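You operate a simulated robot arm through the tools that you are given. There is no shell and no other tool.

You are at the controls of a simulated robot arm. One attempt, no reset.

JOB
The green lug's bond reads high: clean its seat and bond it again.
Fine: loosen the blue knob, rub the tarnish off with the pad, put the pad back, lay the lug back and tighten to under 0.10 OHM. What is to be rubbed or washed off counts as gone when no trace of it is left.

The check looks at the end state, three seconds after you hand in, the way a careful person would. Anything else that was tipped, shoved, dropped, spilled or broken makes it a failure.

ROBOT AND FRAMES
A 7-joint arm with a two-finger parallel gripper, fixed in place. Base frame: the origin is at the foot of the arm, x ahead of it, y to its left, z up. Lengths are in m, angles in degrees, forces in N, time in s.
Its first joint turns from -132.0 to 132.0 degrees. Payload 3.91 kg.
The tool frame sits at the grasp point between the pads (the TCP): z along the fingers, y along the line on which they close. The tips reach 0.03 m beyond it. The gripper opens to 0.11 m. The fingers are 0.02 m wide and 0.01 m thick; the gripper's body (0.048 by 0.112 m) begins 0.055 m behind the TCP.
Orientation is told as [roll, pitch, yaw] about the base's x, y, z axes, in that order, counted from this pose: with the fingers straight down and closing along the base's y, the tool's x points along the base's -x, its y along +y and its z along -z.

CONTROLS
- The arm moves only by the tool nudge_tool. Its arguments are lists of equal length, an entry for each row: "offset": the shift along the tool's x, y, z in units of 40 mm (1.0 is 40 mm), a list of three; "angular": the turn, a rotation vector about the tool's x, y, z in units of 8 degrees (1.0 is 8 degrees), a list of three; "hand": the gripper command, from -1 (fully open) to 1 (shut), values between in proportion. In form: {"offset": [[x, y, z], ...], "angular": [[ax, ay, az], ...], "hand": [hand, ...]}. A call has 1 to 20 rows; each row shifts and turns the commanded pose from where the row before left it, along the tool's axes as they then stand. A call with a number of a shift or a turn outside -1 to 1 is refused whole. Each row takes 0.2 s and may step no farther than 0.05 m and 8.6 degrees from the row before; otherwise, or with a gripper value out of range, the whole call is refused. A pose out of reach is approached as far as the arm can. The call stops where the force on the tool passes 90 N (or 10 N more than at its start, if that is more) or the arm is blocked; 0.2 s more then pass. Each finger travels about 0.108 m/s and halts on what it meets, pressing with about 23 N; the grip force reading is that of the motor and also rises with nothing between the fingers. The clock runs only during rows and for 0.2 s after the last one: add rows that do not move to give the fingers time. The reply holds the time, the measured pose of the TCP, the force on the tool along the base axes, the opening and the grip force, in the units named above and with some noise, with the torque about the TCP (base axes, N m) and any sound that the robot's microphone picked up.
- Cameras (640 x 400 px; columns grow to the right, rows downward): "scene" is fixed at [0.0506, 0.4984, 1.4554]; the picture's right is [0.30, -0.95, 0.00], its down [-0.49, -0.15, -0.86] and it looks along [0.82, 0.26, -0.51] (base axes); focal length 327 px, centre (320, 200). "wrist" rides on the gripper at [0.072, 0.017, -0.103] in the tool frame; the picture's right is [-0.23, 0.97, 0.00], its down [-0.76, -0.18, -0.62] and it looks along [-0.61, -0.14, 0.78] (tool axes); focal length 222 px, centre (320, 200). There is no depth. A picture from a camera that has moved, and an enlarged one, comes with that camera's place and axes in the base frame and with its lens.
- get_image(camera): a new picture of that camera. No time passes.
- zoom(camera, box): a new picture of the part [left, top, right, bottom] of that camera's present view, enlarged. No time passes.
- sign_off(): hands the job in; it is judged then, once.

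Nothing tells you positions but the pictures and the camera data. Unless the task says otherwise, let go and move clear before handing in.

The tools are called as a command line: name --argument value ..., lists and objects as JSON in quotes. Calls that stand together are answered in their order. nudge_tool: Moves the arm, as the interface text tells. Its arguments: {"type":"object","properties":{"offset":{"type":"array"},"angular":{"type":"array"},"hand":{"type":"array"}},"required":["offset","angular","hand"]} The other tools are called the same way: get_image (camera) takes a picture; zoom (camera, box) takes an enlarged picture of a part of a camera's view; sign_off () hands the job in.

At the start:

```text
time_s: 0.0
eef_pos: [0.3925, 0.6338, 1.2599]
orientation: [0.0, 0.0, 0.1]
contact_force: [-0.6, -1.0, 0.3]
moment: [0.0, 0.06, 0.0]
gripper_width: 0.1101
grip_force: 0.0
```

scene: 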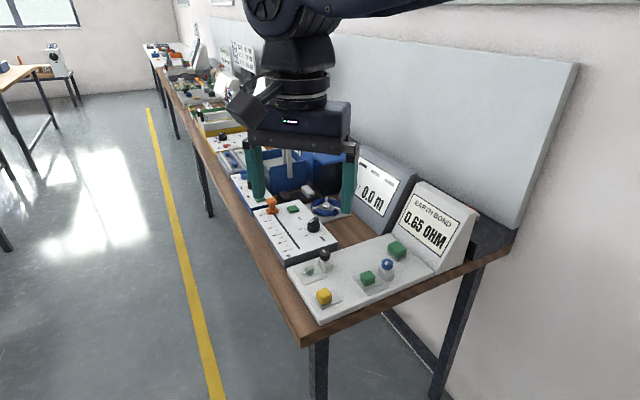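
wrist: 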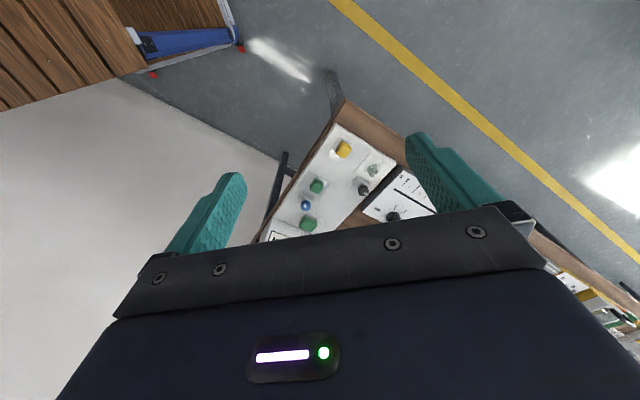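

I see a bench with an "EARTH BOND" panel reading 0.65 OHM, with blocks and knobs on a light plate. I'll zoom in before moving.

zoom --camera "scene" --box '[270, 170, 490, 330]'

zoom --camera "scene" --box '[280, 230, 420, 320]'

zoom --camera "wrist" --box '[250, 110, 430, 250]'

```text
2.50 times, centred on (380, 250) of scene
camera zoom: at [0.0506, 0.4984, 1.4554], right [0.3, -0.95, 0.0], down [-0.49, -0.15, -0.86], along [0.82, 0.26, -0.51], focal length 817 px, centre (170, 75)
```

zoom: 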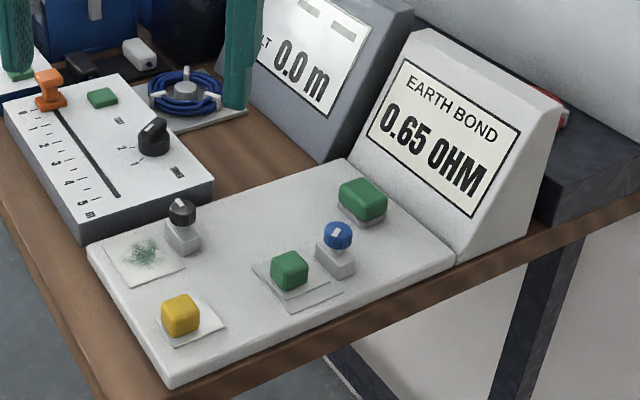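

```text
4.44 times, centred on (350, 275) of scene
camera zoom: at [0.0506, 0.4984, 1.4554], right [0.3, -0.95, 0.0], down [-0.49, -0.15, -0.86], along [0.82, 0.26, -0.51], focal length 1453 px, centre (187, -133)
```

zoom: 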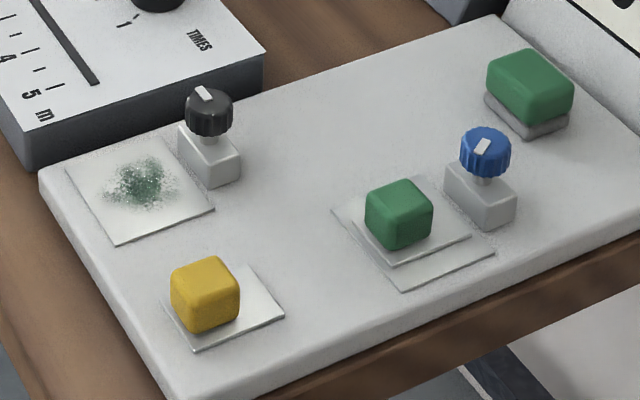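

```text
2.86 times, centred on (340, 180) of wrist
camera zoom: at [0.3199, 0.6502, 1.3656], right [0.23, 0.97, 0.0], down [0.76, -0.18, 0.62], along [0.61, -0.14, -0.78], focal length 635 px, centre (263, 257)
```

zoom: 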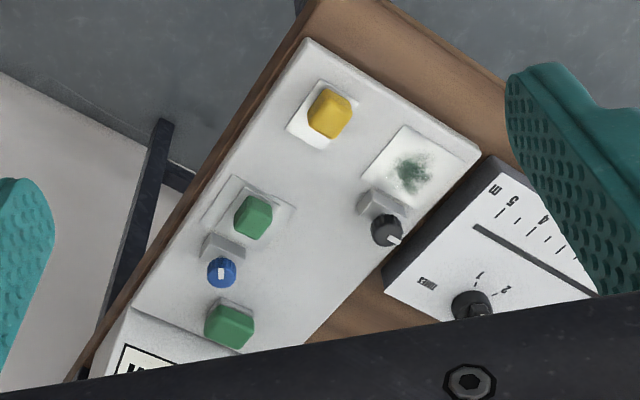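

The blue knob's top triangulates to about (0.686, 0.526, 0.909). The panel top is near z 0.82, with its long axis running about -45° in the base frame. I'll bring the arm in above it for a closer look.

nudge_tool --offset '[[-0.7, -0.267, 0.4], [-0.7, -0.267, 0.4], [-0.7, -0.267, 0.4], [-0.5, -0.267, 0.4], [-0.3, -0.267, 0.4], [0, 0, 0]]' --angular '[[0, 0, 0], [0, 0, 0], [0, 0, 0], [0, 0, 0], [0, 0, 0], [0, 0, 0]]' --hand '[-1, -1, -1, -1, -1, -1]'

get_image --camera "wrist"

get_image --camera "scene"

```text
time_s: 1.4
eef_pos: [0.5083, 0.5795, 1.1808]
orientation: [0.0, 0.1, 0.1]
contact_force: [-0.3, -0.5, -0.7]
moment: [0.02, -0.01, -0.05]
gripper_width: 0.1099
grip_force: 0.0
```

```text
taken
camera wrist: at [0.4361, 0.5968, 1.2845], right [0.23, 0.97, 0.0], down [0.76, -0.18, 0.62], along [0.61, -0.14, -0.78], focal length 222 px, centre (320, 200)
```

wrist: 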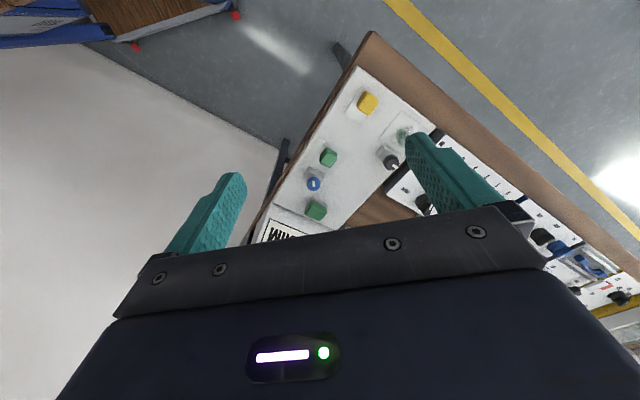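

```text
taken
```

scene: 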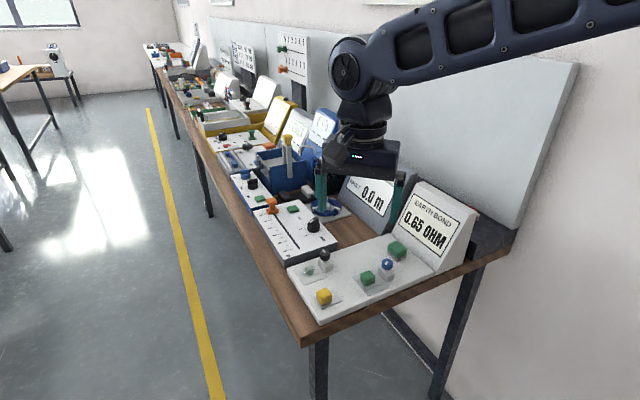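

The view is unobstructed from here. I'll zoom the wrist camera to pin down positions.

zoom --camera "wrist" --box '[250, 60, 450, 240]'

zoom --camera "wrist" --box '[290, 140, 370, 230]'

zoom --camera "scene" --box '[340, 230, 420, 300]'

```text
2.22 times, centred on (350, 150) of wrist
camera zoom: at [0.4361, 0.5968, 1.2845], right [0.23, 0.97, 0.0], down [0.76, -0.18, 0.62], along [0.61, -0.14, -0.78], focal length 494 px, centre (253, 311)
```

zoom: 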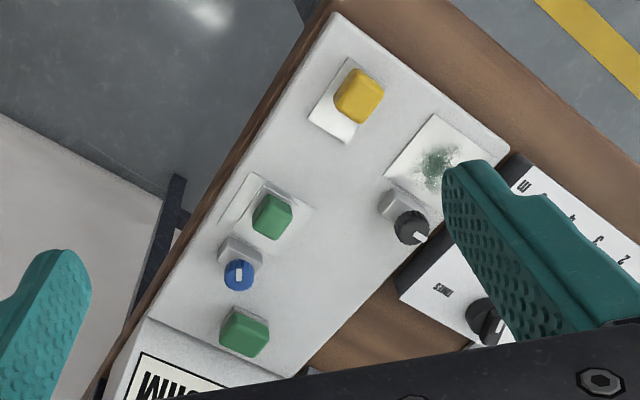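

```text
4.44 times, centred on (330, 185) of wrist
camera zoom: at [0.4361, 0.5968, 1.2845], right [0.23, 0.97, 0.0], down [0.76, -0.18, 0.62], along [0.61, -0.14, -0.78], focal length 987 px, centre (276, 267)
```

zoom: 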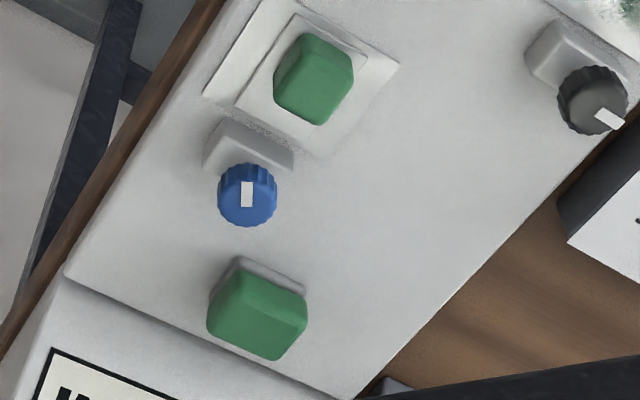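

```text
5.71 times, centred on (380, 265) of scene
camera zoom: at [0.0506, 0.4984, 1.4554], right [0.3, -0.95, 0.0], down [-0.49, -0.15, -0.86], along [0.82, 0.26, -0.51], focal length 1868 px, centre (-23, -171)
```

zoom: 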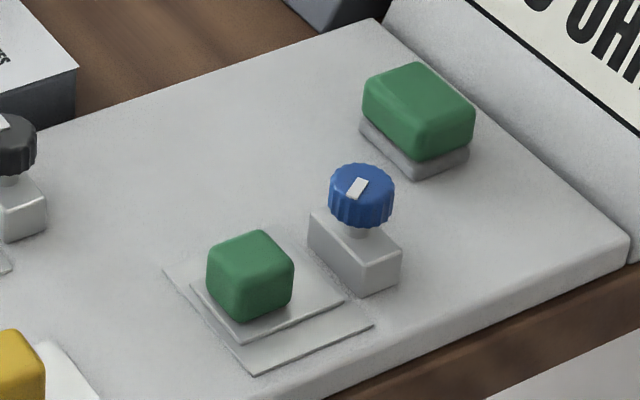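

The panel top is near z 0.862. The green lug, blue knob and pad lie in a line, with the pad by the display. I'll turn the tool to line up with the panel (yaw about -44.5°) and go above the lug.

nudge_tool --offset '[[0, 0, 0.3], [0, 0, 0.3], [0, 0, 0.3], [0, 0, 0.3], [0, 0, 0.3], [0, 0, 0.3], [-0.766, 0.565, 0.35], [-0.766, 0.565, 0.35], [-0.766, 0.565, 0.35], [-0.766, 0.565, 0.35], [0, 0, 0]]' --angular '[[0, 0, 0.927], [0, 0, 0.927], [0, 0, 0.927], [0, 0, 0.927], [0, 0, 0.927], [0, 0, 0.927], [0, 0, 0], [0, 0, 0], [0, 0, 0], [0, 0, 0], [0, 0, 0]]' --hand '[-1, -1, -1, -1, -1, -1, -1, -1, -1, -1, -1]'

get_image --camera "wrist"

get_image --camera "scene"

```text
time_s: 3.8
eef_pos: [0.6566, 0.5594, 1.0545]
orientation: [0.0, 0.0, -44.6]
contact_force: [0.3, 0.1, 0.2]
moment: [0.0, 0.02, 0.01]
gripper_width: 0.1102
grip_force: 0.1
```

```text
taken
camera wrist: at [0.6181, 0.6219, 1.1591], right [0.84, 0.54, 0.0], down [0.42, -0.66, 0.62], along [0.33, -0.53, -0.78], focal length 222 px, centre (320, 200)
```

wrist: 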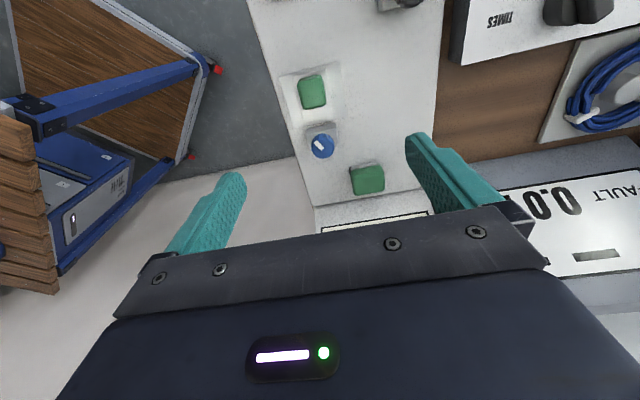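

```text
taken
```

scene: 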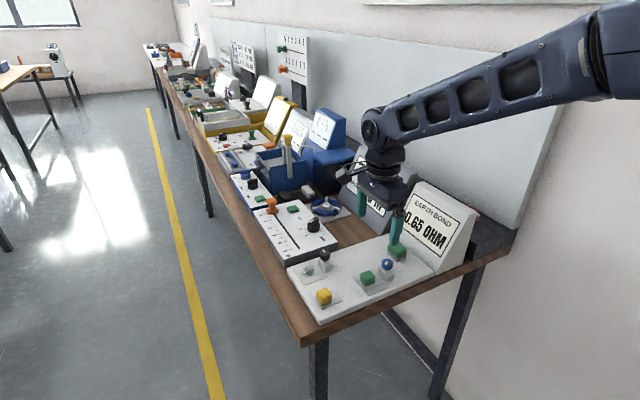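

The tool is aligned with the panel. I'll zoom for accurate locations of the lug, knob and pad.

zoom --camera "wrist" --box '[260, 50, 420, 220]'

zoom --camera "wrist" --box '[275, 55, 355, 165]'

zoom --camera "scene" --box '[340, 230, 440, 300]'

```text
2.35 times, centred on (340, 135) of wrist
camera zoom: at [0.6181, 0.6219, 1.1591], right [0.84, 0.54, 0.0], down [0.42, -0.66, 0.62], along [0.33, -0.53, -0.78], focal length 523 px, centre (273, 353)
```

zoom: 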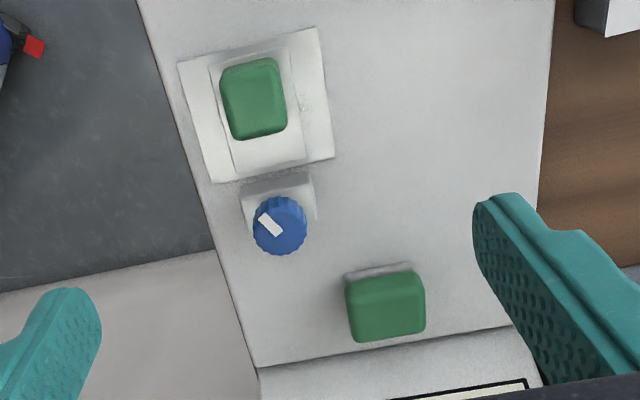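

```text
3.64 times, centred on (315, 110) of wrist
camera zoom: at [0.6181, 0.6219, 1.1591], right [0.84, 0.54, 0.0], down [0.42, -0.66, 0.62], along [0.33, -0.53, -0.78], focal length 808 px, centre (338, 527)
```

zoom: 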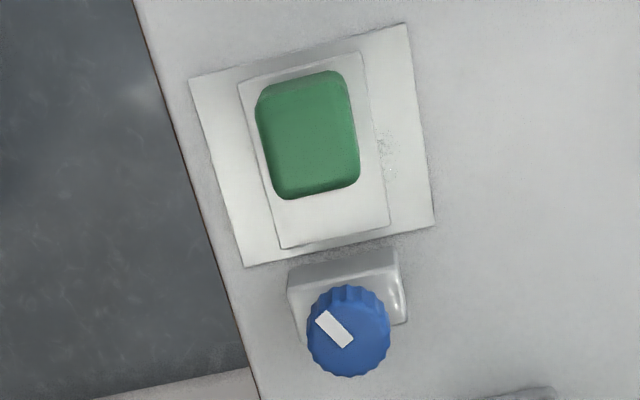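

```text
5.71 times, centred on (390, 265) of scene
camera zoom: at [0.0506, 0.4984, 1.4554], right [0.3, -0.95, 0.0], down [-0.49, -0.15, -0.86], along [0.82, 0.26, -0.51], focal length 1868 px, centre (-80, -171)
```

zoom: 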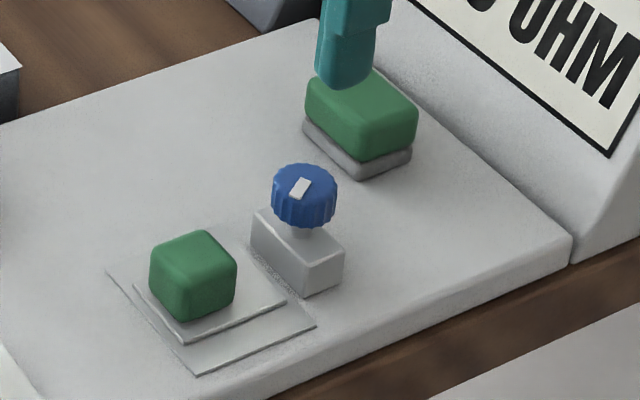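

Triangulating again: panel and seat top at z about 0.871, seat centre (0.651, 0.557), blue knob top (0.685, 0.525, 0.913), lug block top (0.643, 0.565, 0.895), pad top (0.772, 0.508, 0.895). Next I'll move above the blue knob with the gripper narrowed and check alignment.

nudge_tool --offset '[[-0.56, -0.06, 0.5], [-0.56, -0.06, 0.5], [0, 0, 0.5], [0, 0, 0.5], [0, 0, 0]]' --angular '[[0, 0, 0], [0, 0, 0], [0, 0, 0], [0, 0, 0], [0, 0, 0]]' --hand '[-0.4, 0, 0.05, 0.05, 0.05]'

get_image --camera "wrist"

zoom --camera "scene" --box '[340, 200, 460, 300]'

```text
time_s: 5.0
eef_pos: [0.686, 0.5241, 0.9741]
orientation: [0.0, 0.0, -44.4]
contact_force: [-0.9, 0.0, -0.2]
moment: [0.01, -0.05, 0.02]
gripper_width: 0.0524
grip_force: 0.1
```

```text
taken
camera wrist: at [0.6465, 0.5866, 1.0782], right [0.84, 0.54, 0.0], down [0.42, -0.66, 0.62], along [0.33, -0.53, -0.78], focal length 222 px, centre (320, 200)
```

wrist: 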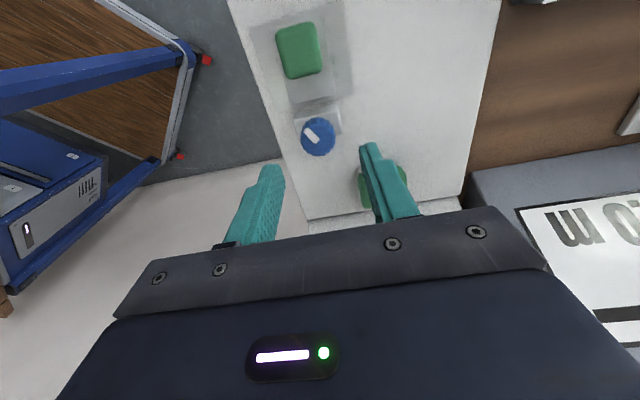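

```text
4.00 times, centred on (400, 250) of scene
camera zoom: at [0.0506, 0.4984, 1.4554], right [0.3, -0.95, 0.0], down [-0.49, -0.15, -0.86], along [0.82, 0.26, -0.51], focal length 1307 px, centre (0, 0)
```

zoom: 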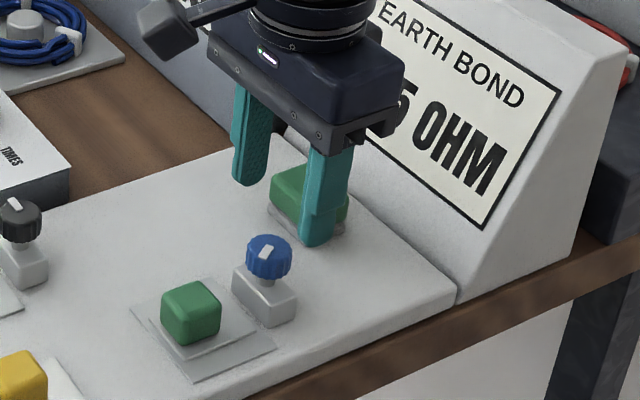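

zoom --camera "wrist" --box '[280, 90, 360, 170]'

zoom --camera "scene" --box '[370, 240, 410, 290]'

```text
5.00 times, centred on (320, 130) of wrist
camera zoom: at [0.6465, 0.5866, 1.0782], right [0.84, 0.54, 0.0], down [0.42, -0.66, 0.62], along [0.33, -0.53, -0.78], focal length 1111 px, centre (320, 550)
```

zoom: 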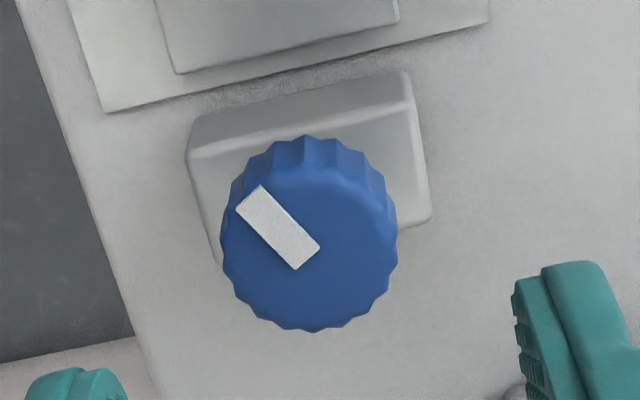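

```text
8.00 times, centred on (390, 265) of scene
camera zoom: at [0.0506, 0.4984, 1.4554], right [0.3, -0.95, 0.0], down [-0.49, -0.15, -0.86], along [0.82, 0.26, -0.51], focal length 2615 px, centre (-240, -320)
```

zoom: 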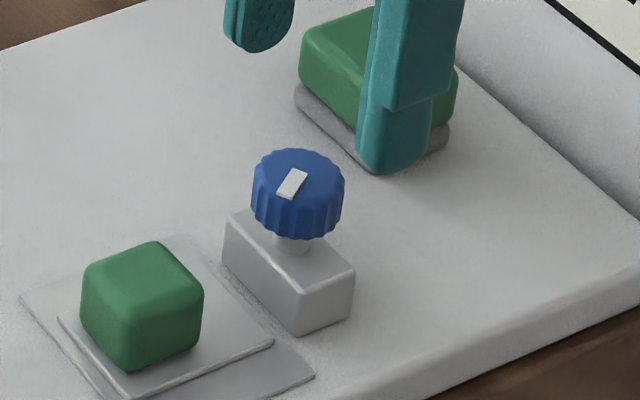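

The knob sits about 1.5 mm toward -u from the tool centre. I'll descend and close on it.

nudge_tool --offset '[[0.04, 0, 0.4], [0, 0, 0.4], [0, 0, 0.38], [0, 0, 0]]' --angular '[[0, 0, 0], [0, 0, 0], [0, 0, 0], [0, 0, 0]]' --hand '[0.05, 0.05, 0.05, 0.05]'

zoom --camera "wrist" --box '[260, 90, 380, 220]'

zoom --camera "scene" --box '[360, 230, 420, 290]'

```text
time_s: 6.0
eef_pos: [0.6865, 0.5246, 0.9271]
orientation: [0.0, 0.0, -44.6]
contact_force: [-0.7, -0.3, -0.6]
moment: [0.0, 0.01, -0.02]
gripper_width: 0.0523
grip_force: 0.1
```

```text
3.08 times, centred on (320, 155) of wrist
camera zoom: at [0.6465, 0.5875, 1.031], right [0.84, 0.54, 0.0], down [0.42, -0.66, 0.62], along [0.33, -0.53, -0.78], focal length 684 px, centre (320, 338)
```

zoom: 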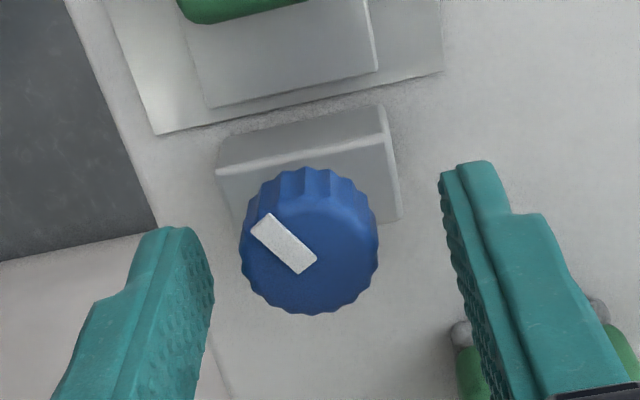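

```text
6.67 times, centred on (390, 260) of scene
camera zoom: at [0.0506, 0.4984, 1.4554], right [0.3, -0.95, 0.0], down [-0.49, -0.15, -0.86], along [0.82, 0.26, -0.51], focal length 2179 px, centre (-147, -200)
```

zoom: 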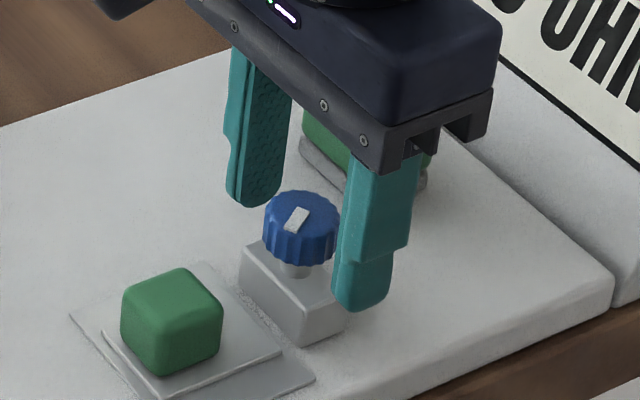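

nudge_tool --offset '[[0.03, -0.03, 0], [0, 0, 0], [0, 0, 0], [0, 0, 0]]' --angular '[[0, 0, 0], [0, 0, 0], [0, 0, 0], [0, 0, 0]]' --hand '[0.05, 0.4, 1, 1]'

zoom --camera "wrist" --box '[260, 90, 380, 220]'

zoom --camera "scene" --box '[360, 180, 460, 290]'

```text
time_s: 7.0
eef_pos: [0.6836, 0.5248, 0.9268]
orientation: [0.1, 0.1, -44.5]
contact_force: [-1.0, -1.6, 0.2]
moment: [-0.01, 0.0, 0.04]
gripper_width: 0.0274
grip_force: 44.5
```

```text
3.08 times, centred on (320, 155) of wrist
camera zoom: at [0.6448, 0.5874, 1.0308], right [0.84, 0.54, 0.0], down [0.42, -0.66, 0.62], along [0.33, -0.53, -0.78], focal length 684 px, centre (320, 338)
```

zoom: 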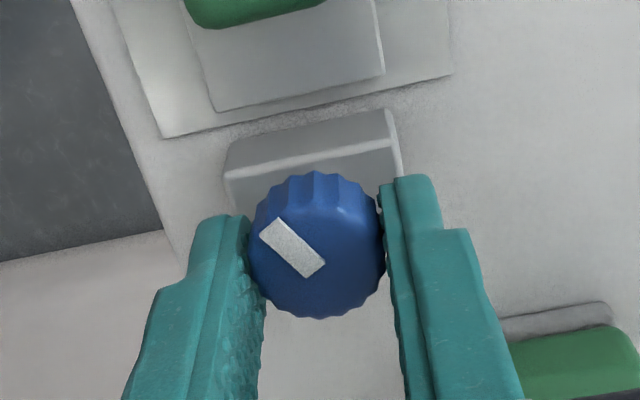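

```text
3.64 times, centred on (410, 235) of scene
camera zoom: at [0.0506, 0.4984, 1.4554], right [0.3, -0.95, 0.0], down [-0.49, -0.15, -0.86], along [0.82, 0.26, -0.51], focal length 1188 px, centre (-7, 73)
```

zoom: 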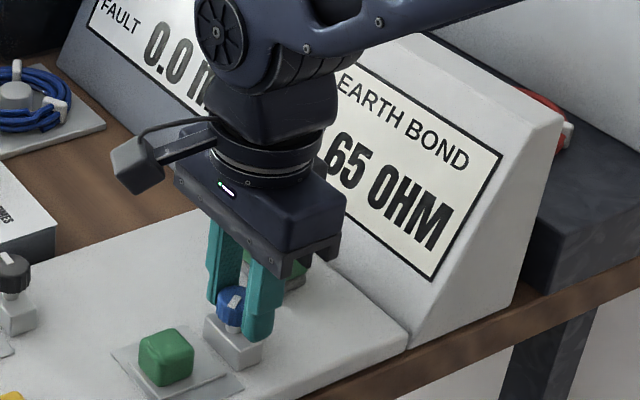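

Gripped the knob at 27 mm. Now I'll turn it counter-clockwise (seen from above) in steps, watching torque and the display.

nudge_tool --offset '[[0, 0, 0], [0, 0, 0], [0, 0, 0], [0, 0, 0]]' --angular '[[0, 0, -0.8], [0, 0, -0.8], [0, 0, -0.8], [0, 0, 0]]' --hand '[1, 1, 1, 1]'

get_image --camera "wrist"

zoom --camera "scene" --box '[360, 180, 460, 290]'

```text
time_s: 8.0
eef_pos: [0.6843, 0.5254, 0.9274]
orientation: [0.2, 0.0, -25.2]
contact_force: [10.3, 11.7, -2.8]
moment: [0.39, -0.07, -0.02]
gripper_width: 0.0271
grip_force: 44.8
```

```text
taken
camera wrist: at [0.6266, 0.5712, 1.0308], right [0.62, 0.78, 0.0], down [0.61, -0.49, 0.62], along [0.49, -0.39, -0.78], focal length 222 px, centre (320, 200)
```

wrist: 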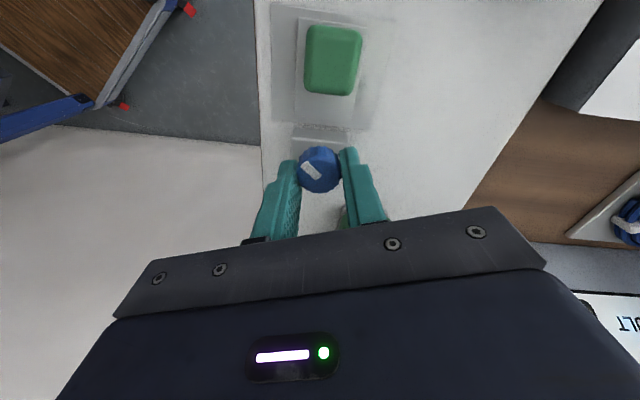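

```text
3.64 times, centred on (410, 235) of scene
camera zoom: at [0.0506, 0.4984, 1.4554], right [0.3, -0.95, 0.0], down [-0.49, -0.15, -0.86], along [0.82, 0.26, -0.51], focal length 1188 px, centre (-7, 73)
```

zoom: 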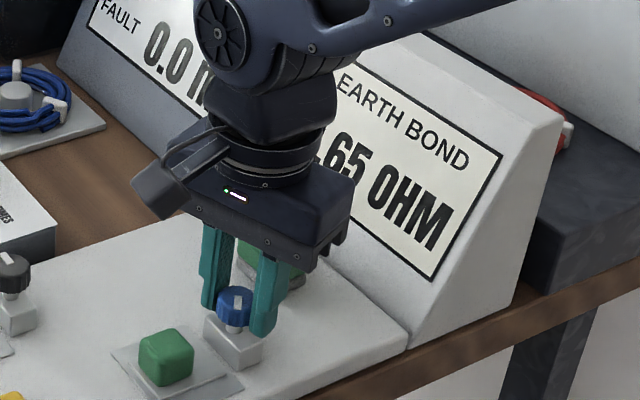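

The knob turns with the gripper, and there's a mild side force from a small centring offset. I'll compensate slightly and continue counter-clockwise.

nudge_tool --offset '[[0, 0.02, 0], [0, 0, 0], [0, 0, 0], [0, 0, 0], [0, 0, 0]]' --angular '[[0, 0, -0.8], [0, 0, -0.8], [0, 0, -0.8], [0, 0, -0.8], [0, 0, 0]]' --hand '[1, 1, 1, 1, 1]'

get_image --camera "wrist"

zoom --camera "scene" --box '[360, 180, 460, 290]'

```text
time_s: 9.2
eef_pos: [0.6856, 0.5261, 0.9266]
orientation: [0.0, 0.1, 0.5]
contact_force: [5.2, 15.0, 12.6]
moment: [0.24, 0.62, -0.02]
gripper_width: 0.0272
grip_force: 45.1
```

```text
taken
camera wrist: at [0.6126, 0.5424, 1.0308], right [0.22, 0.98, 0.0], down [0.76, -0.17, 0.62], along [0.61, -0.14, -0.78], focal length 222 px, centre (320, 200)
```

wrist: 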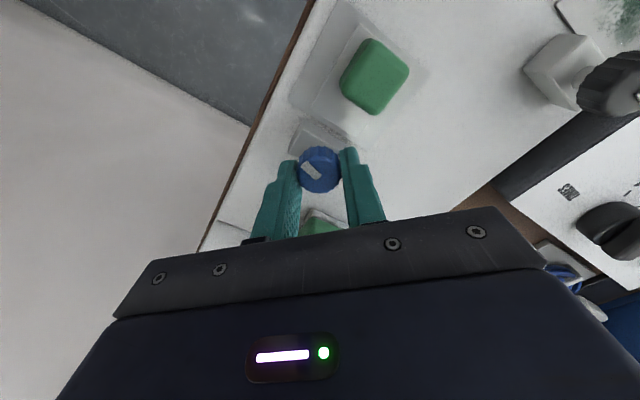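

```text
3.64 times, centred on (410, 235) of scene
camera zoom: at [0.0506, 0.4984, 1.4554], right [0.3, -0.95, 0.0], down [-0.49, -0.15, -0.86], along [0.82, 0.26, -0.51], focal length 1188 px, centre (-7, 73)
```

zoom: 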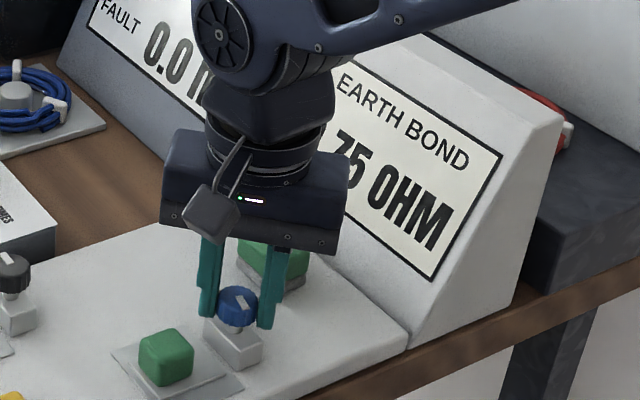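

The display rose to 0.75, so counter-clockwise is loosening. Continuing with small compliance corrections.

nudge_tool --offset '[[-0.01, 0.02, -0.02], [0, 0, 0], [0, 0, 0], [0, 0, 0], [0, 0, 0]]' --angular '[[0, 0, -0.8], [0, 0, -0.8], [0, 0, -0.8], [0, 0, -0.8], [0, 0, 0]]' --hand '[1, 1, 1, 1, 1]'

zoom --camera "scene" --box '[360, 180, 460, 290]'

```text
time_s: 10.4
eef_pos: [0.6847, 0.5266, 0.9273]
orientation: [0.1, 0.0, 26.0]
contact_force: [-1.3, 18.0, -1.3]
moment: [0.09, 0.43, -0.02]
gripper_width: 0.0272
grip_force: 45.0
```

```text
3.64 times, centred on (410, 235) of scene
camera zoom: at [0.0506, 0.4984, 1.4554], right [0.3, -0.95, 0.0], down [-0.49, -0.15, -0.86], along [0.82, 0.26, -0.51], focal length 1188 px, centre (-7, 73)
```

zoom: 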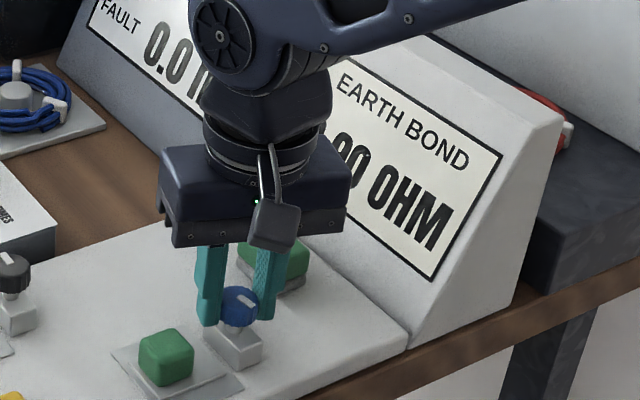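

zoom --camera "scene" --box '[435, 200, 495, 260]'

zoom --camera "wrist" --box '[230, 60, 410, 230]'

```text
6.67 times, centred on (465, 230) of scene
camera zoom: at [0.0506, 0.4984, 1.4554], right [0.3, -0.95, 0.0], down [-0.49, -0.15, -0.86], along [0.82, 0.26, -0.51], focal length 2179 px, centre (-647, 0)
```

zoom: 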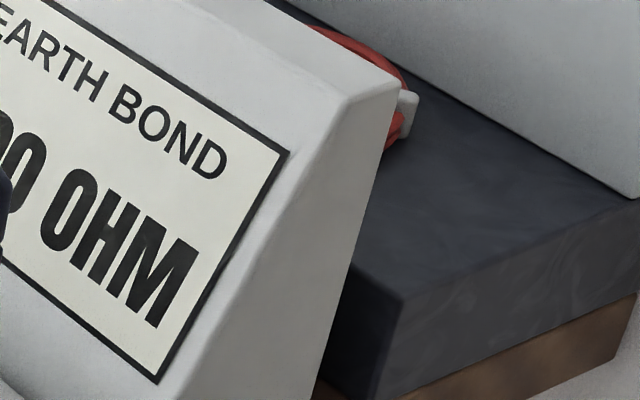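

```text
2.35 times, centred on (320, 145) of wrist
camera zoom: at [0.6126, 0.5107, 1.0308], right [-0.22, 0.97, 0.0], down [0.76, 0.17, 0.62], along [0.61, 0.14, -0.78], focal length 523 px, centre (320, 329)
```

zoom: 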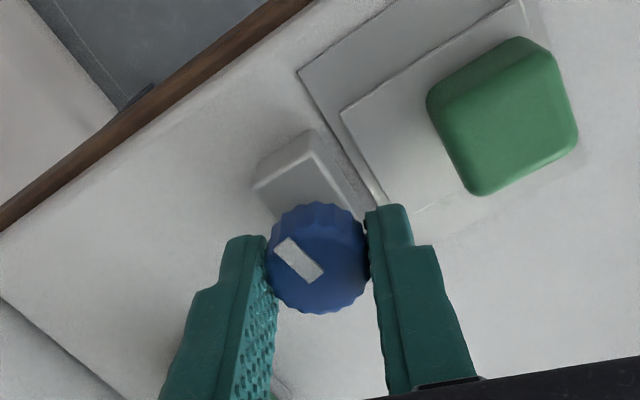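

nudge_tool --offset '[[0.01, 0.02, 0], [0, 0, 0], [0, 0, 0], [0, 0, 0], [0, 0, 0], [0, 0, 0]]' --angular '[[0, 0, -0.8], [0, 0, -0.8], [0, 0, -0.8], [0, 0, -0.8], [0, 0, -0.8], [0, 0, 0]]' --hand '[1, 1, 1, 1, 1, 1]'

zoom --camera "scene" --box '[360, 180, 460, 290]'

zoom --camera "wrist" --box '[230, 60, 410, 230]'

```text
time_s: 11.8
eef_pos: [0.6842, 0.5295, 0.9271]
orientation: [-0.1, 0.0, 58.0]
contact_force: [1.2, 34.0, -7.3]
moment: [1.34, -0.39, -0.03]
gripper_width: 0.0271
grip_force: 45.7
```

```text
3.64 times, centred on (410, 235) of scene
camera zoom: at [0.0506, 0.4984, 1.4554], right [0.3, -0.95, 0.0], down [-0.49, -0.15, -0.86], along [0.82, 0.26, -0.51], focal length 1188 px, centre (-7, 73)
```

zoom: 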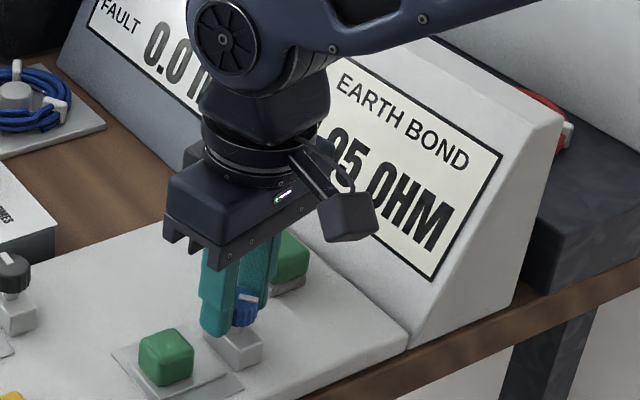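

```text
2.35 times, centred on (320, 145) of wrist
camera zoom: at [0.6315, 0.4757, 1.0308], right [-0.71, 0.71, 0.0], down [0.55, 0.55, 0.62], along [0.44, 0.44, -0.78], focal length 523 px, centre (320, 329)
```

zoom: 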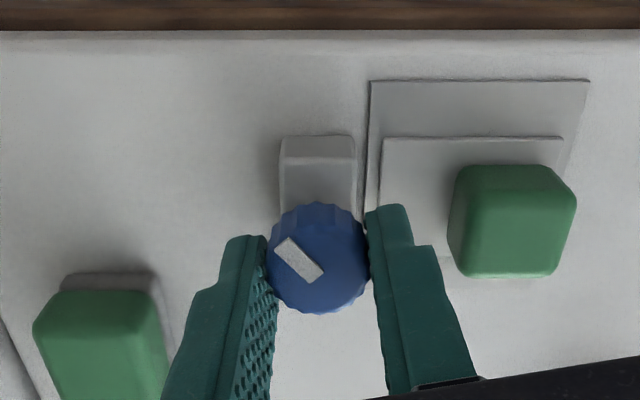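

The growing side force suggests the knob axis is about 3 mm toward the tool's +x from where I gripped, at roughly (0.682, 0.527). I'll release, re-read the pose and look again.

nudge_tool --offset '[[0, 0, 0], [0, 0, 0], [0, 0, 0], [0, 0, -0.5], [0, 0, -0.5], [0, 0, 0]]' --angular '[[0, 0, 0], [0, 0, 0], [0, 0, 0], [0, 0, 0], [0, 0, 0], [0, 0, 0]]' --hand '[0.3, 0.2, 0.2, 0.2, 0.2, 0.2]'

zoom --camera "scene" --box '[360, 180, 460, 290]'

zoom --camera "wrist" --box '[230, 60, 410, 230]'

```text
time_s: 13.2
eef_pos: [0.6852, 0.5262, 0.9673]
orientation: [0.0, 0.0, 58.0]
contact_force: [-0.2, -0.3, 0.4]
moment: [0.01, -0.01, 0.02]
gripper_width: 0.0442
grip_force: 0.1
```

```text
3.64 times, centred on (410, 235) of scene
camera zoom: at [0.0506, 0.4984, 1.4554], right [0.3, -0.95, 0.0], down [-0.49, -0.15, -0.86], along [0.82, 0.26, -0.51], focal length 1188 px, centre (-7, 73)
```

zoom: 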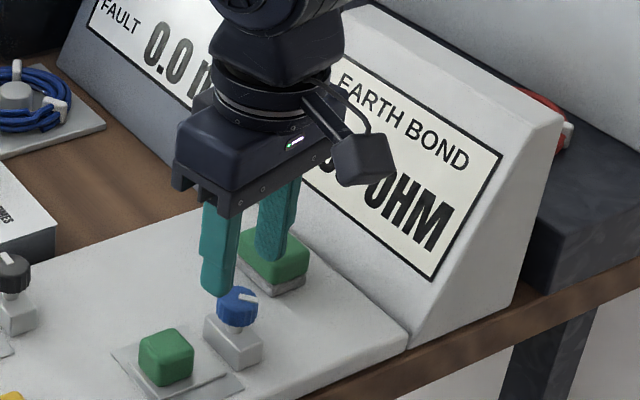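

```text
2.35 times, centred on (320, 145) of wrist
camera zoom: at [0.6318, 0.4735, 1.0711], right [-0.7, 0.71, 0.0], down [0.56, 0.55, 0.62], along [0.44, 0.44, -0.78], focal length 523 px, centre (320, 329)
```

zoom: 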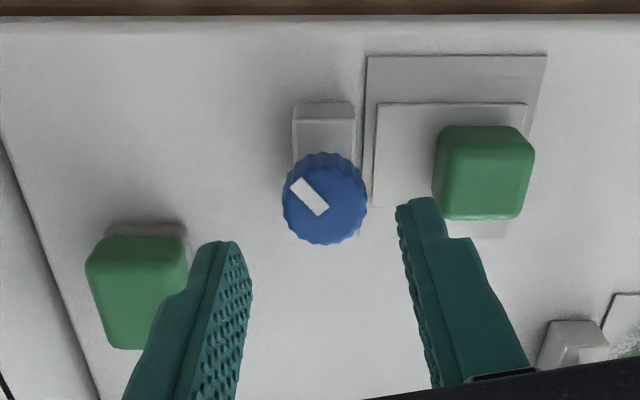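

I'll raise and rotate back to yaw -44.5 to see the display clearly.

nudge_tool --offset '[[0, 0, -0.2], [0, 0, -0.2], [0, 0, -0.2], [0, 0, -0.2], [0, 0, -0.2], [0, 0, -0.2], [0, 0, -0.2], [0, 0, -0.2], [0, 0, -0.2], [0, 0, -0.2], [0, 0, 0], [0, 0, 0], [0, 0, 0], [0, 0, 0]]' --angular '[[0, 0, 0.986], [0, 0, 0.986], [0, 0, 0.986], [0, 0, 0.986], [0, 0, 0.986], [0, 0, 0.986], [0, 0, 0.986], [0, 0, 0.986], [0, 0, 0.986], [0, 0, 0.986], [0, 0, 0.986], [0, 0, 0.986], [0, 0, 0.986], [0, 0, 0]]' --hand '[0.1, 0.1, 0.1, 0.1, 0.1, 0.1, 0.1, 0.1, 0.1, 0.1, 0.1, 0.1, 0.1, 0.1]'

zoom --camera "scene" --box '[340, 160, 480, 300]'

get_image --camera "wrist"

```text
time_s: 16.2
eef_pos: [0.6839, 0.5284, 1.0473]
orientation: [0.1, 0.1, -44.7]
contact_force: [-0.2, 0.5, -0.1]
moment: [0.0, -0.02, 0.01]
gripper_width: 0.0493
grip_force: 0.0
```

```text
2.86 times, centred on (410, 230) of scene
camera zoom: at [0.0506, 0.4984, 1.4554], right [0.3, -0.95, 0.0], down [-0.49, -0.15, -0.86], along [0.82, 0.26, -0.51], focal length 934 px, centre (63, 114)
```

zoom: 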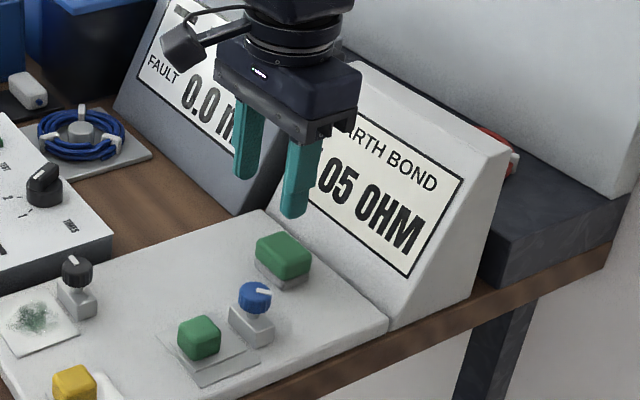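

```text
taken
camera wrist: at [0.6448, 0.5905, 1.1503], right [0.85, 0.53, 0.0], down [0.42, -0.66, 0.62], along [0.33, -0.53, -0.78], focal length 222 px, centre (320, 200)
```

wrist: 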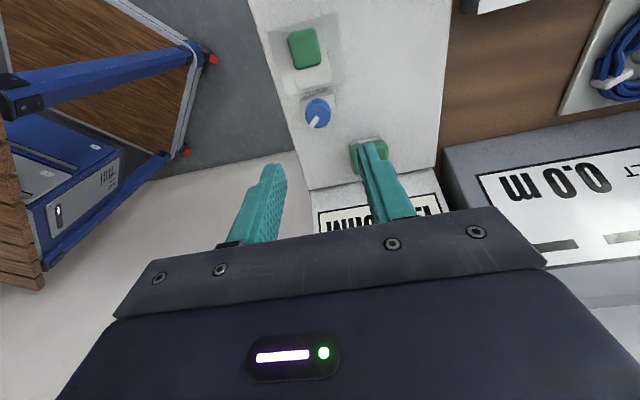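

The display now reads x.05 (likely 1.05). I'll zoom to recentre on the knob before the second turn.

zoom --camera "wrist" --box '[270, 70, 370, 160]'

zoom --camera "scene" --box '[370, 240, 410, 290]'

```text
4.44 times, centred on (320, 115) of wrist
camera zoom: at [0.6448, 0.5905, 1.1503], right [0.85, 0.53, 0.0], down [0.42, -0.66, 0.62], along [0.33, -0.53, -0.78], focal length 987 px, centre (320, 578)
```

zoom: 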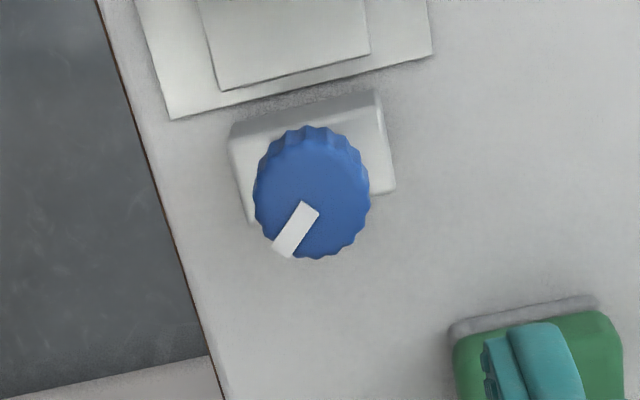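

```text
8.00 times, centred on (390, 265) of scene
camera zoom: at [0.0506, 0.4984, 1.4554], right [0.3, -0.95, 0.0], down [-0.49, -0.15, -0.86], along [0.82, 0.26, -0.51], focal length 2615 px, centre (-240, -320)
```

zoom: 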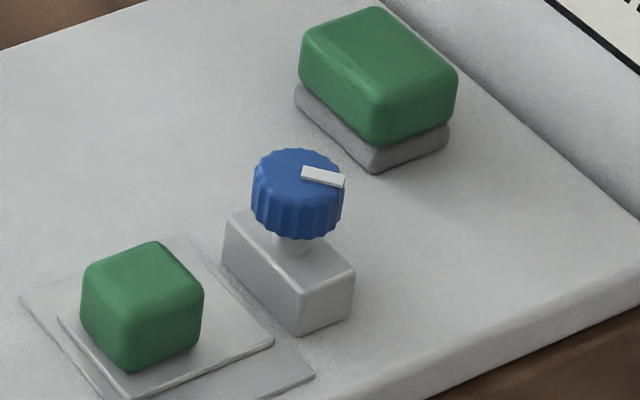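

I'll recentre using the camera-derived TCP (knob axis at about (0.6828, 0.5261)) and descend open.

nudge_tool --offset '[[0, -0.045, 0.75], [0, 0, 0.75], [0, 0, 0.75], [0, 0, 0.75], [0, 0, 0]]' --angular '[[0, 0, 0], [0, 0, 0], [0, 0, 0], [0, 0, 0], [0, 0, 0]]' --hand '[0.1, 0.1, 0.1, 0.1, 0.1]'

zoom --camera "wrist" --box '[260, 90, 380, 220]'

```text
time_s: 17.4
eef_pos: [0.6865, 0.5259, 0.9254]
orientation: [0.0, 0.1, -44.6]
contact_force: [-0.2, -0.7, 0.0]
moment: [0.01, -0.01, -0.04]
gripper_width: 0.0494
grip_force: 0.1
```

```text
3.08 times, centred on (320, 155) of wrist
camera zoom: at [0.6455, 0.589, 1.0299], right [0.85, 0.53, 0.0], down [0.42, -0.66, 0.62], along [0.33, -0.53, -0.78], focal length 684 px, centre (320, 338)
```

zoom: 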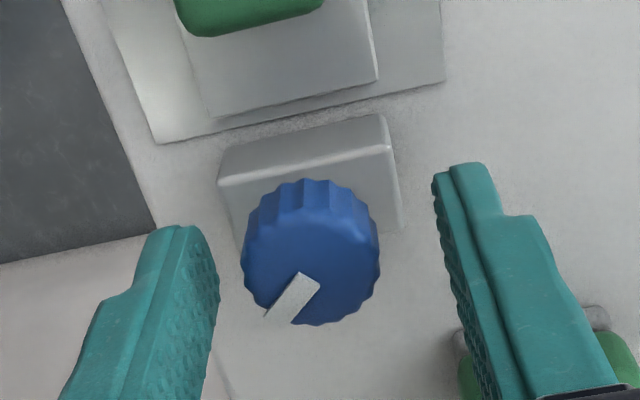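

nudge_tool --offset '[[0.02, -0.04, 0], [0, 0, 0], [0, 0, 0], [0, 0, 0]]' --angular '[[0, 0, 0], [0, 0, 0], [0, 0, 0], [0, 0, 0]]' --hand '[0.1, 0.4, 1, 1]'

zoom --camera "wrist" --box '[260, 90, 380, 220]'

```text
time_s: 18.4
eef_pos: [0.6835, 0.5255, 0.926]
orientation: [0.0, 0.0, -44.6]
contact_force: [1.5, 3.3, -1.4]
moment: [0.04, -0.11, -0.03]
gripper_width: 0.0265
grip_force: 45.6
```

```text
3.08 times, centred on (320, 155) of wrist
camera zoom: at [0.6436, 0.5887, 1.0306], right [0.85, 0.53, 0.0], down [0.42, -0.66, 0.62], along [0.33, -0.53, -0.78], focal length 684 px, centre (320, 338)
```

zoom: 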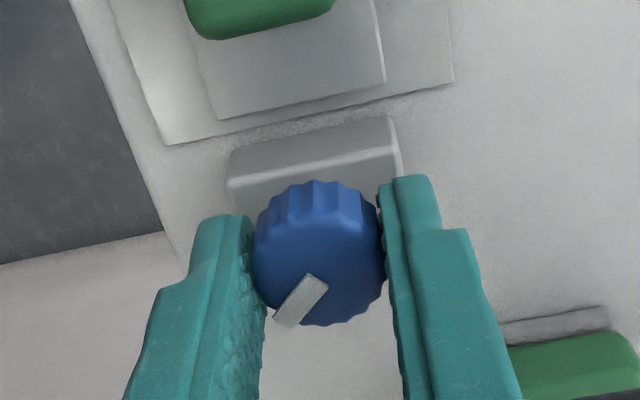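

Well centred now (0.6829, 0.526). Continue loosening another ~50° and check.

nudge_tool --offset '[[0, 0, 0], [0, 0, 0], [0, 0, 0], [0, 0, 0], [0, 0, 0], [0, 0, 0], [0, 0, 0]]' --angular '[[0, 0, -0.9], [0, 0, -0.9], [0, 0, -0.9], [0, 0, -0.9], [0, 0, -0.9], [0, 0, -0.9], [0, 0, 0]]' --hand '[1, 1, 1, 1, 1, 1, 1]'

zoom --camera "scene" --box '[360, 180, 460, 290]'

zoom --camera "wrist" --box '[230, 60, 410, 230]'

```text
time_s: 20.0
eef_pos: [0.6829, 0.5257, 0.9269]
orientation: [0.1, 0.0, -1.3]
contact_force: [27.5, 27.9, -8.2]
moment: [0.58, -0.71, -0.01]
gripper_width: 0.0266
grip_force: 45.4
```

```text
3.64 times, centred on (410, 235) of scene
camera zoom: at [0.0506, 0.4984, 1.4554], right [0.3, -0.95, 0.0], down [-0.49, -0.15, -0.86], along [0.82, 0.26, -0.51], focal length 1188 px, centre (-7, 73)
```

zoom: 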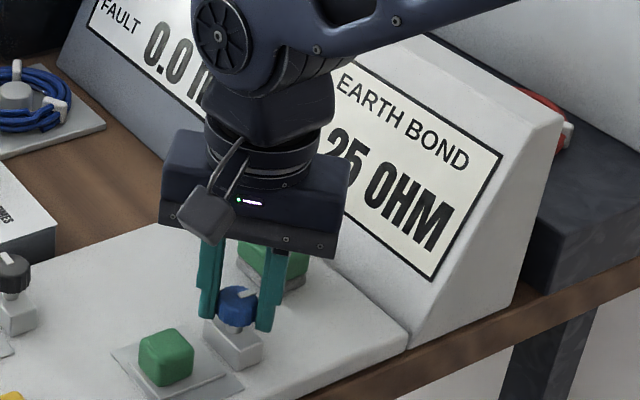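

```text
2.35 times, centred on (320, 145) of wrist
camera zoom: at [0.6113, 0.5447, 1.0306], right [0.25, 0.97, 0.0], down [0.76, -0.2, 0.62], along [0.6, -0.16, -0.78], focal length 523 px, centre (320, 329)
```

zoom: 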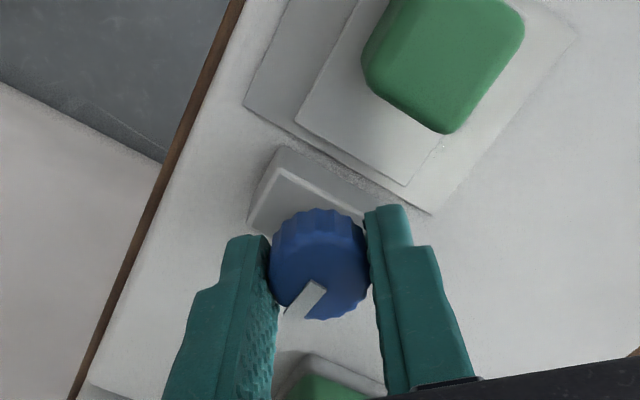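

Now 1.25. The side force means my commanded centre has drifted about 2 mm, so I'll correct it and keep turning.

nudge_tool --offset '[[-0.045, 0.045, 0], [0, 0.01, 0], [0, 0.01, 0], [0, 0.01, 0], [0, 0.01, 0], [0, 0, 0]]' --angular '[[0, 0, 0], [0, 0, -0.9], [0, 0, -0.9], [0, 0, -0.9], [0, 0, -0.9], [0, 0, 0]]' --hand '[1, 1, 1, 1, 1, 1]'

zoom --camera "scene" --box '[360, 180, 460, 290]'

zoom --camera "wrist" --box '[230, 60, 410, 230]'

```text
time_s: 21.4
eef_pos: [0.6842, 0.5277, 0.9273]
orientation: [0.0, 0.2, 27.4]
contact_force: [-9.6, -38.3, -3.8]
moment: [-0.98, 0.7, 0.02]
gripper_width: 0.0267
grip_force: 45.5
```

```text
3.64 times, centred on (410, 235) of scene
camera zoom: at [0.0506, 0.4984, 1.4554], right [0.3, -0.95, 0.0], down [-0.49, -0.15, -0.86], along [0.82, 0.26, -0.51], focal length 1188 px, centre (-7, 73)
```

zoom: 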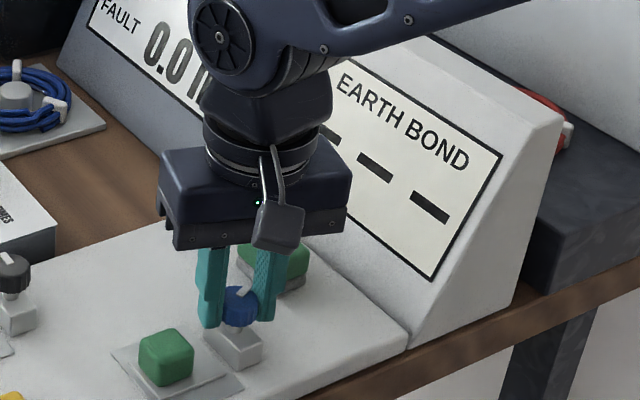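

```text
2.35 times, centred on (320, 145) of wrist
camera zoom: at [0.6117, 0.5087, 1.0308], right [-0.25, 0.97, 0.0], down [0.76, 0.19, 0.62], along [0.6, 0.15, -0.78], focal length 523 px, centre (320, 329)
```

zoom: 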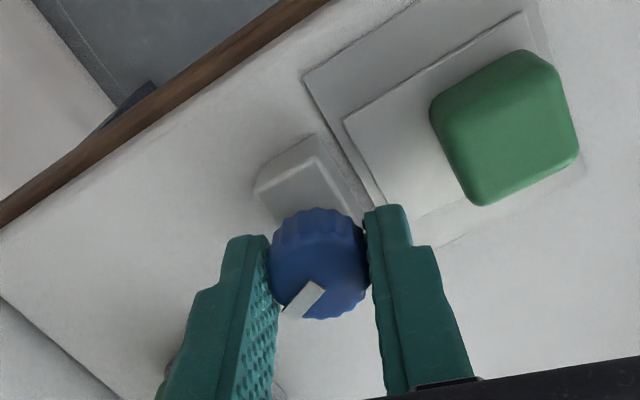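

The display shows "---": the bond is open and the clamp is loose. I'll ease the side load, add a little extra loosening, then release.

nudge_tool --offset '[[0.04, -0.045, 0], [0, 0, 0], [0, 0, 0], [0, 0, 0], [0, 0, 0]]' --angular '[[0, 0, 0], [0, 0, -0.9], [0, 0, -0.9], [0, 0, -0.5], [0, 0, 0]]' --hand '[1, 1, 1, 1, 1]'

nudge_tool --offset '[[0, 0, 0], [0, 0, 0], [0, 0, 0], [0, 0, -0.5], [0, 0, -0.7], [0, 0, -0.7], [0, 0, 0]]' --angular '[[0, 0, 0], [0, 0, 0], [0, 0, 0], [0, 0, 0], [0, 0, 0], [0, 0, 0], [0, 0, 0]]' --hand '[0.4, 0.2, 0.2, 0.2, 0.2, 0.2, 0.2]'

zoom --camera "wrist" --box '[230, 30, 450, 200]'

zoom --camera "scene" --box '[350, 180, 470, 300]'

```text
time_s: 22.6
eef_pos: [0.6831, 0.5266, 0.9264]
orientation: [0.2, -0.2, 45.9]
contact_force: [7.4, 4.2, -12.9]
moment: [0.37, -0.36, 0.04]
gripper_width: 0.0265
grip_force: 44.5
```

```text
time_s: 24.2
eef_pos: [0.6846, 0.5259, 1.0032]
orientation: [0.0, -0.1, 45.6]
contact_force: [0.4, 0.3, 0.1]
moment: [0.01, 0.02, 0.0]
gripper_width: 0.0439
grip_force: 0.0
```

```text
2.35 times, centred on (340, 115) of wrist
camera zoom: at [0.6216, 0.4853, 1.1086], right [-0.54, 0.84, 0.0], down [0.66, 0.42, 0.62], along [0.53, 0.34, -0.78], focal length 523 px, centre (273, 400)
```

zoom: 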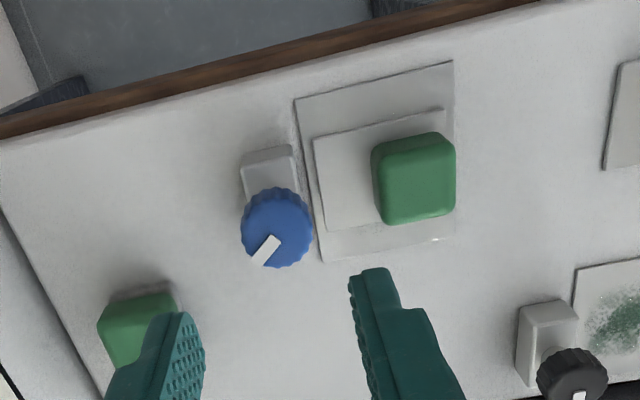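

```text
3.33 times, centred on (410, 240) of scene
camera zoom: at [0.0506, 0.4984, 1.4554], right [0.3, -0.95, 0.0], down [-0.49, -0.15, -0.86], along [0.82, 0.26, -0.51], focal length 1089 px, centre (20, 67)
```

zoom: 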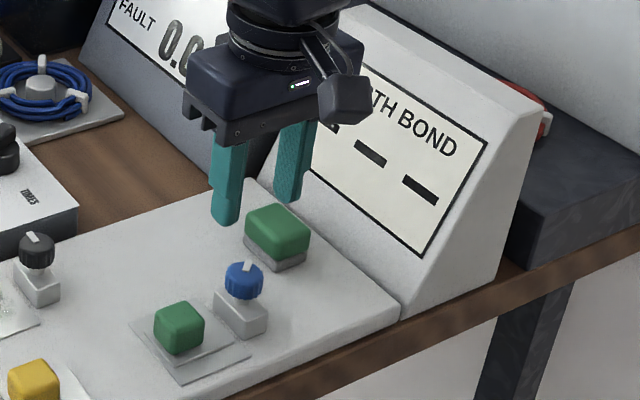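

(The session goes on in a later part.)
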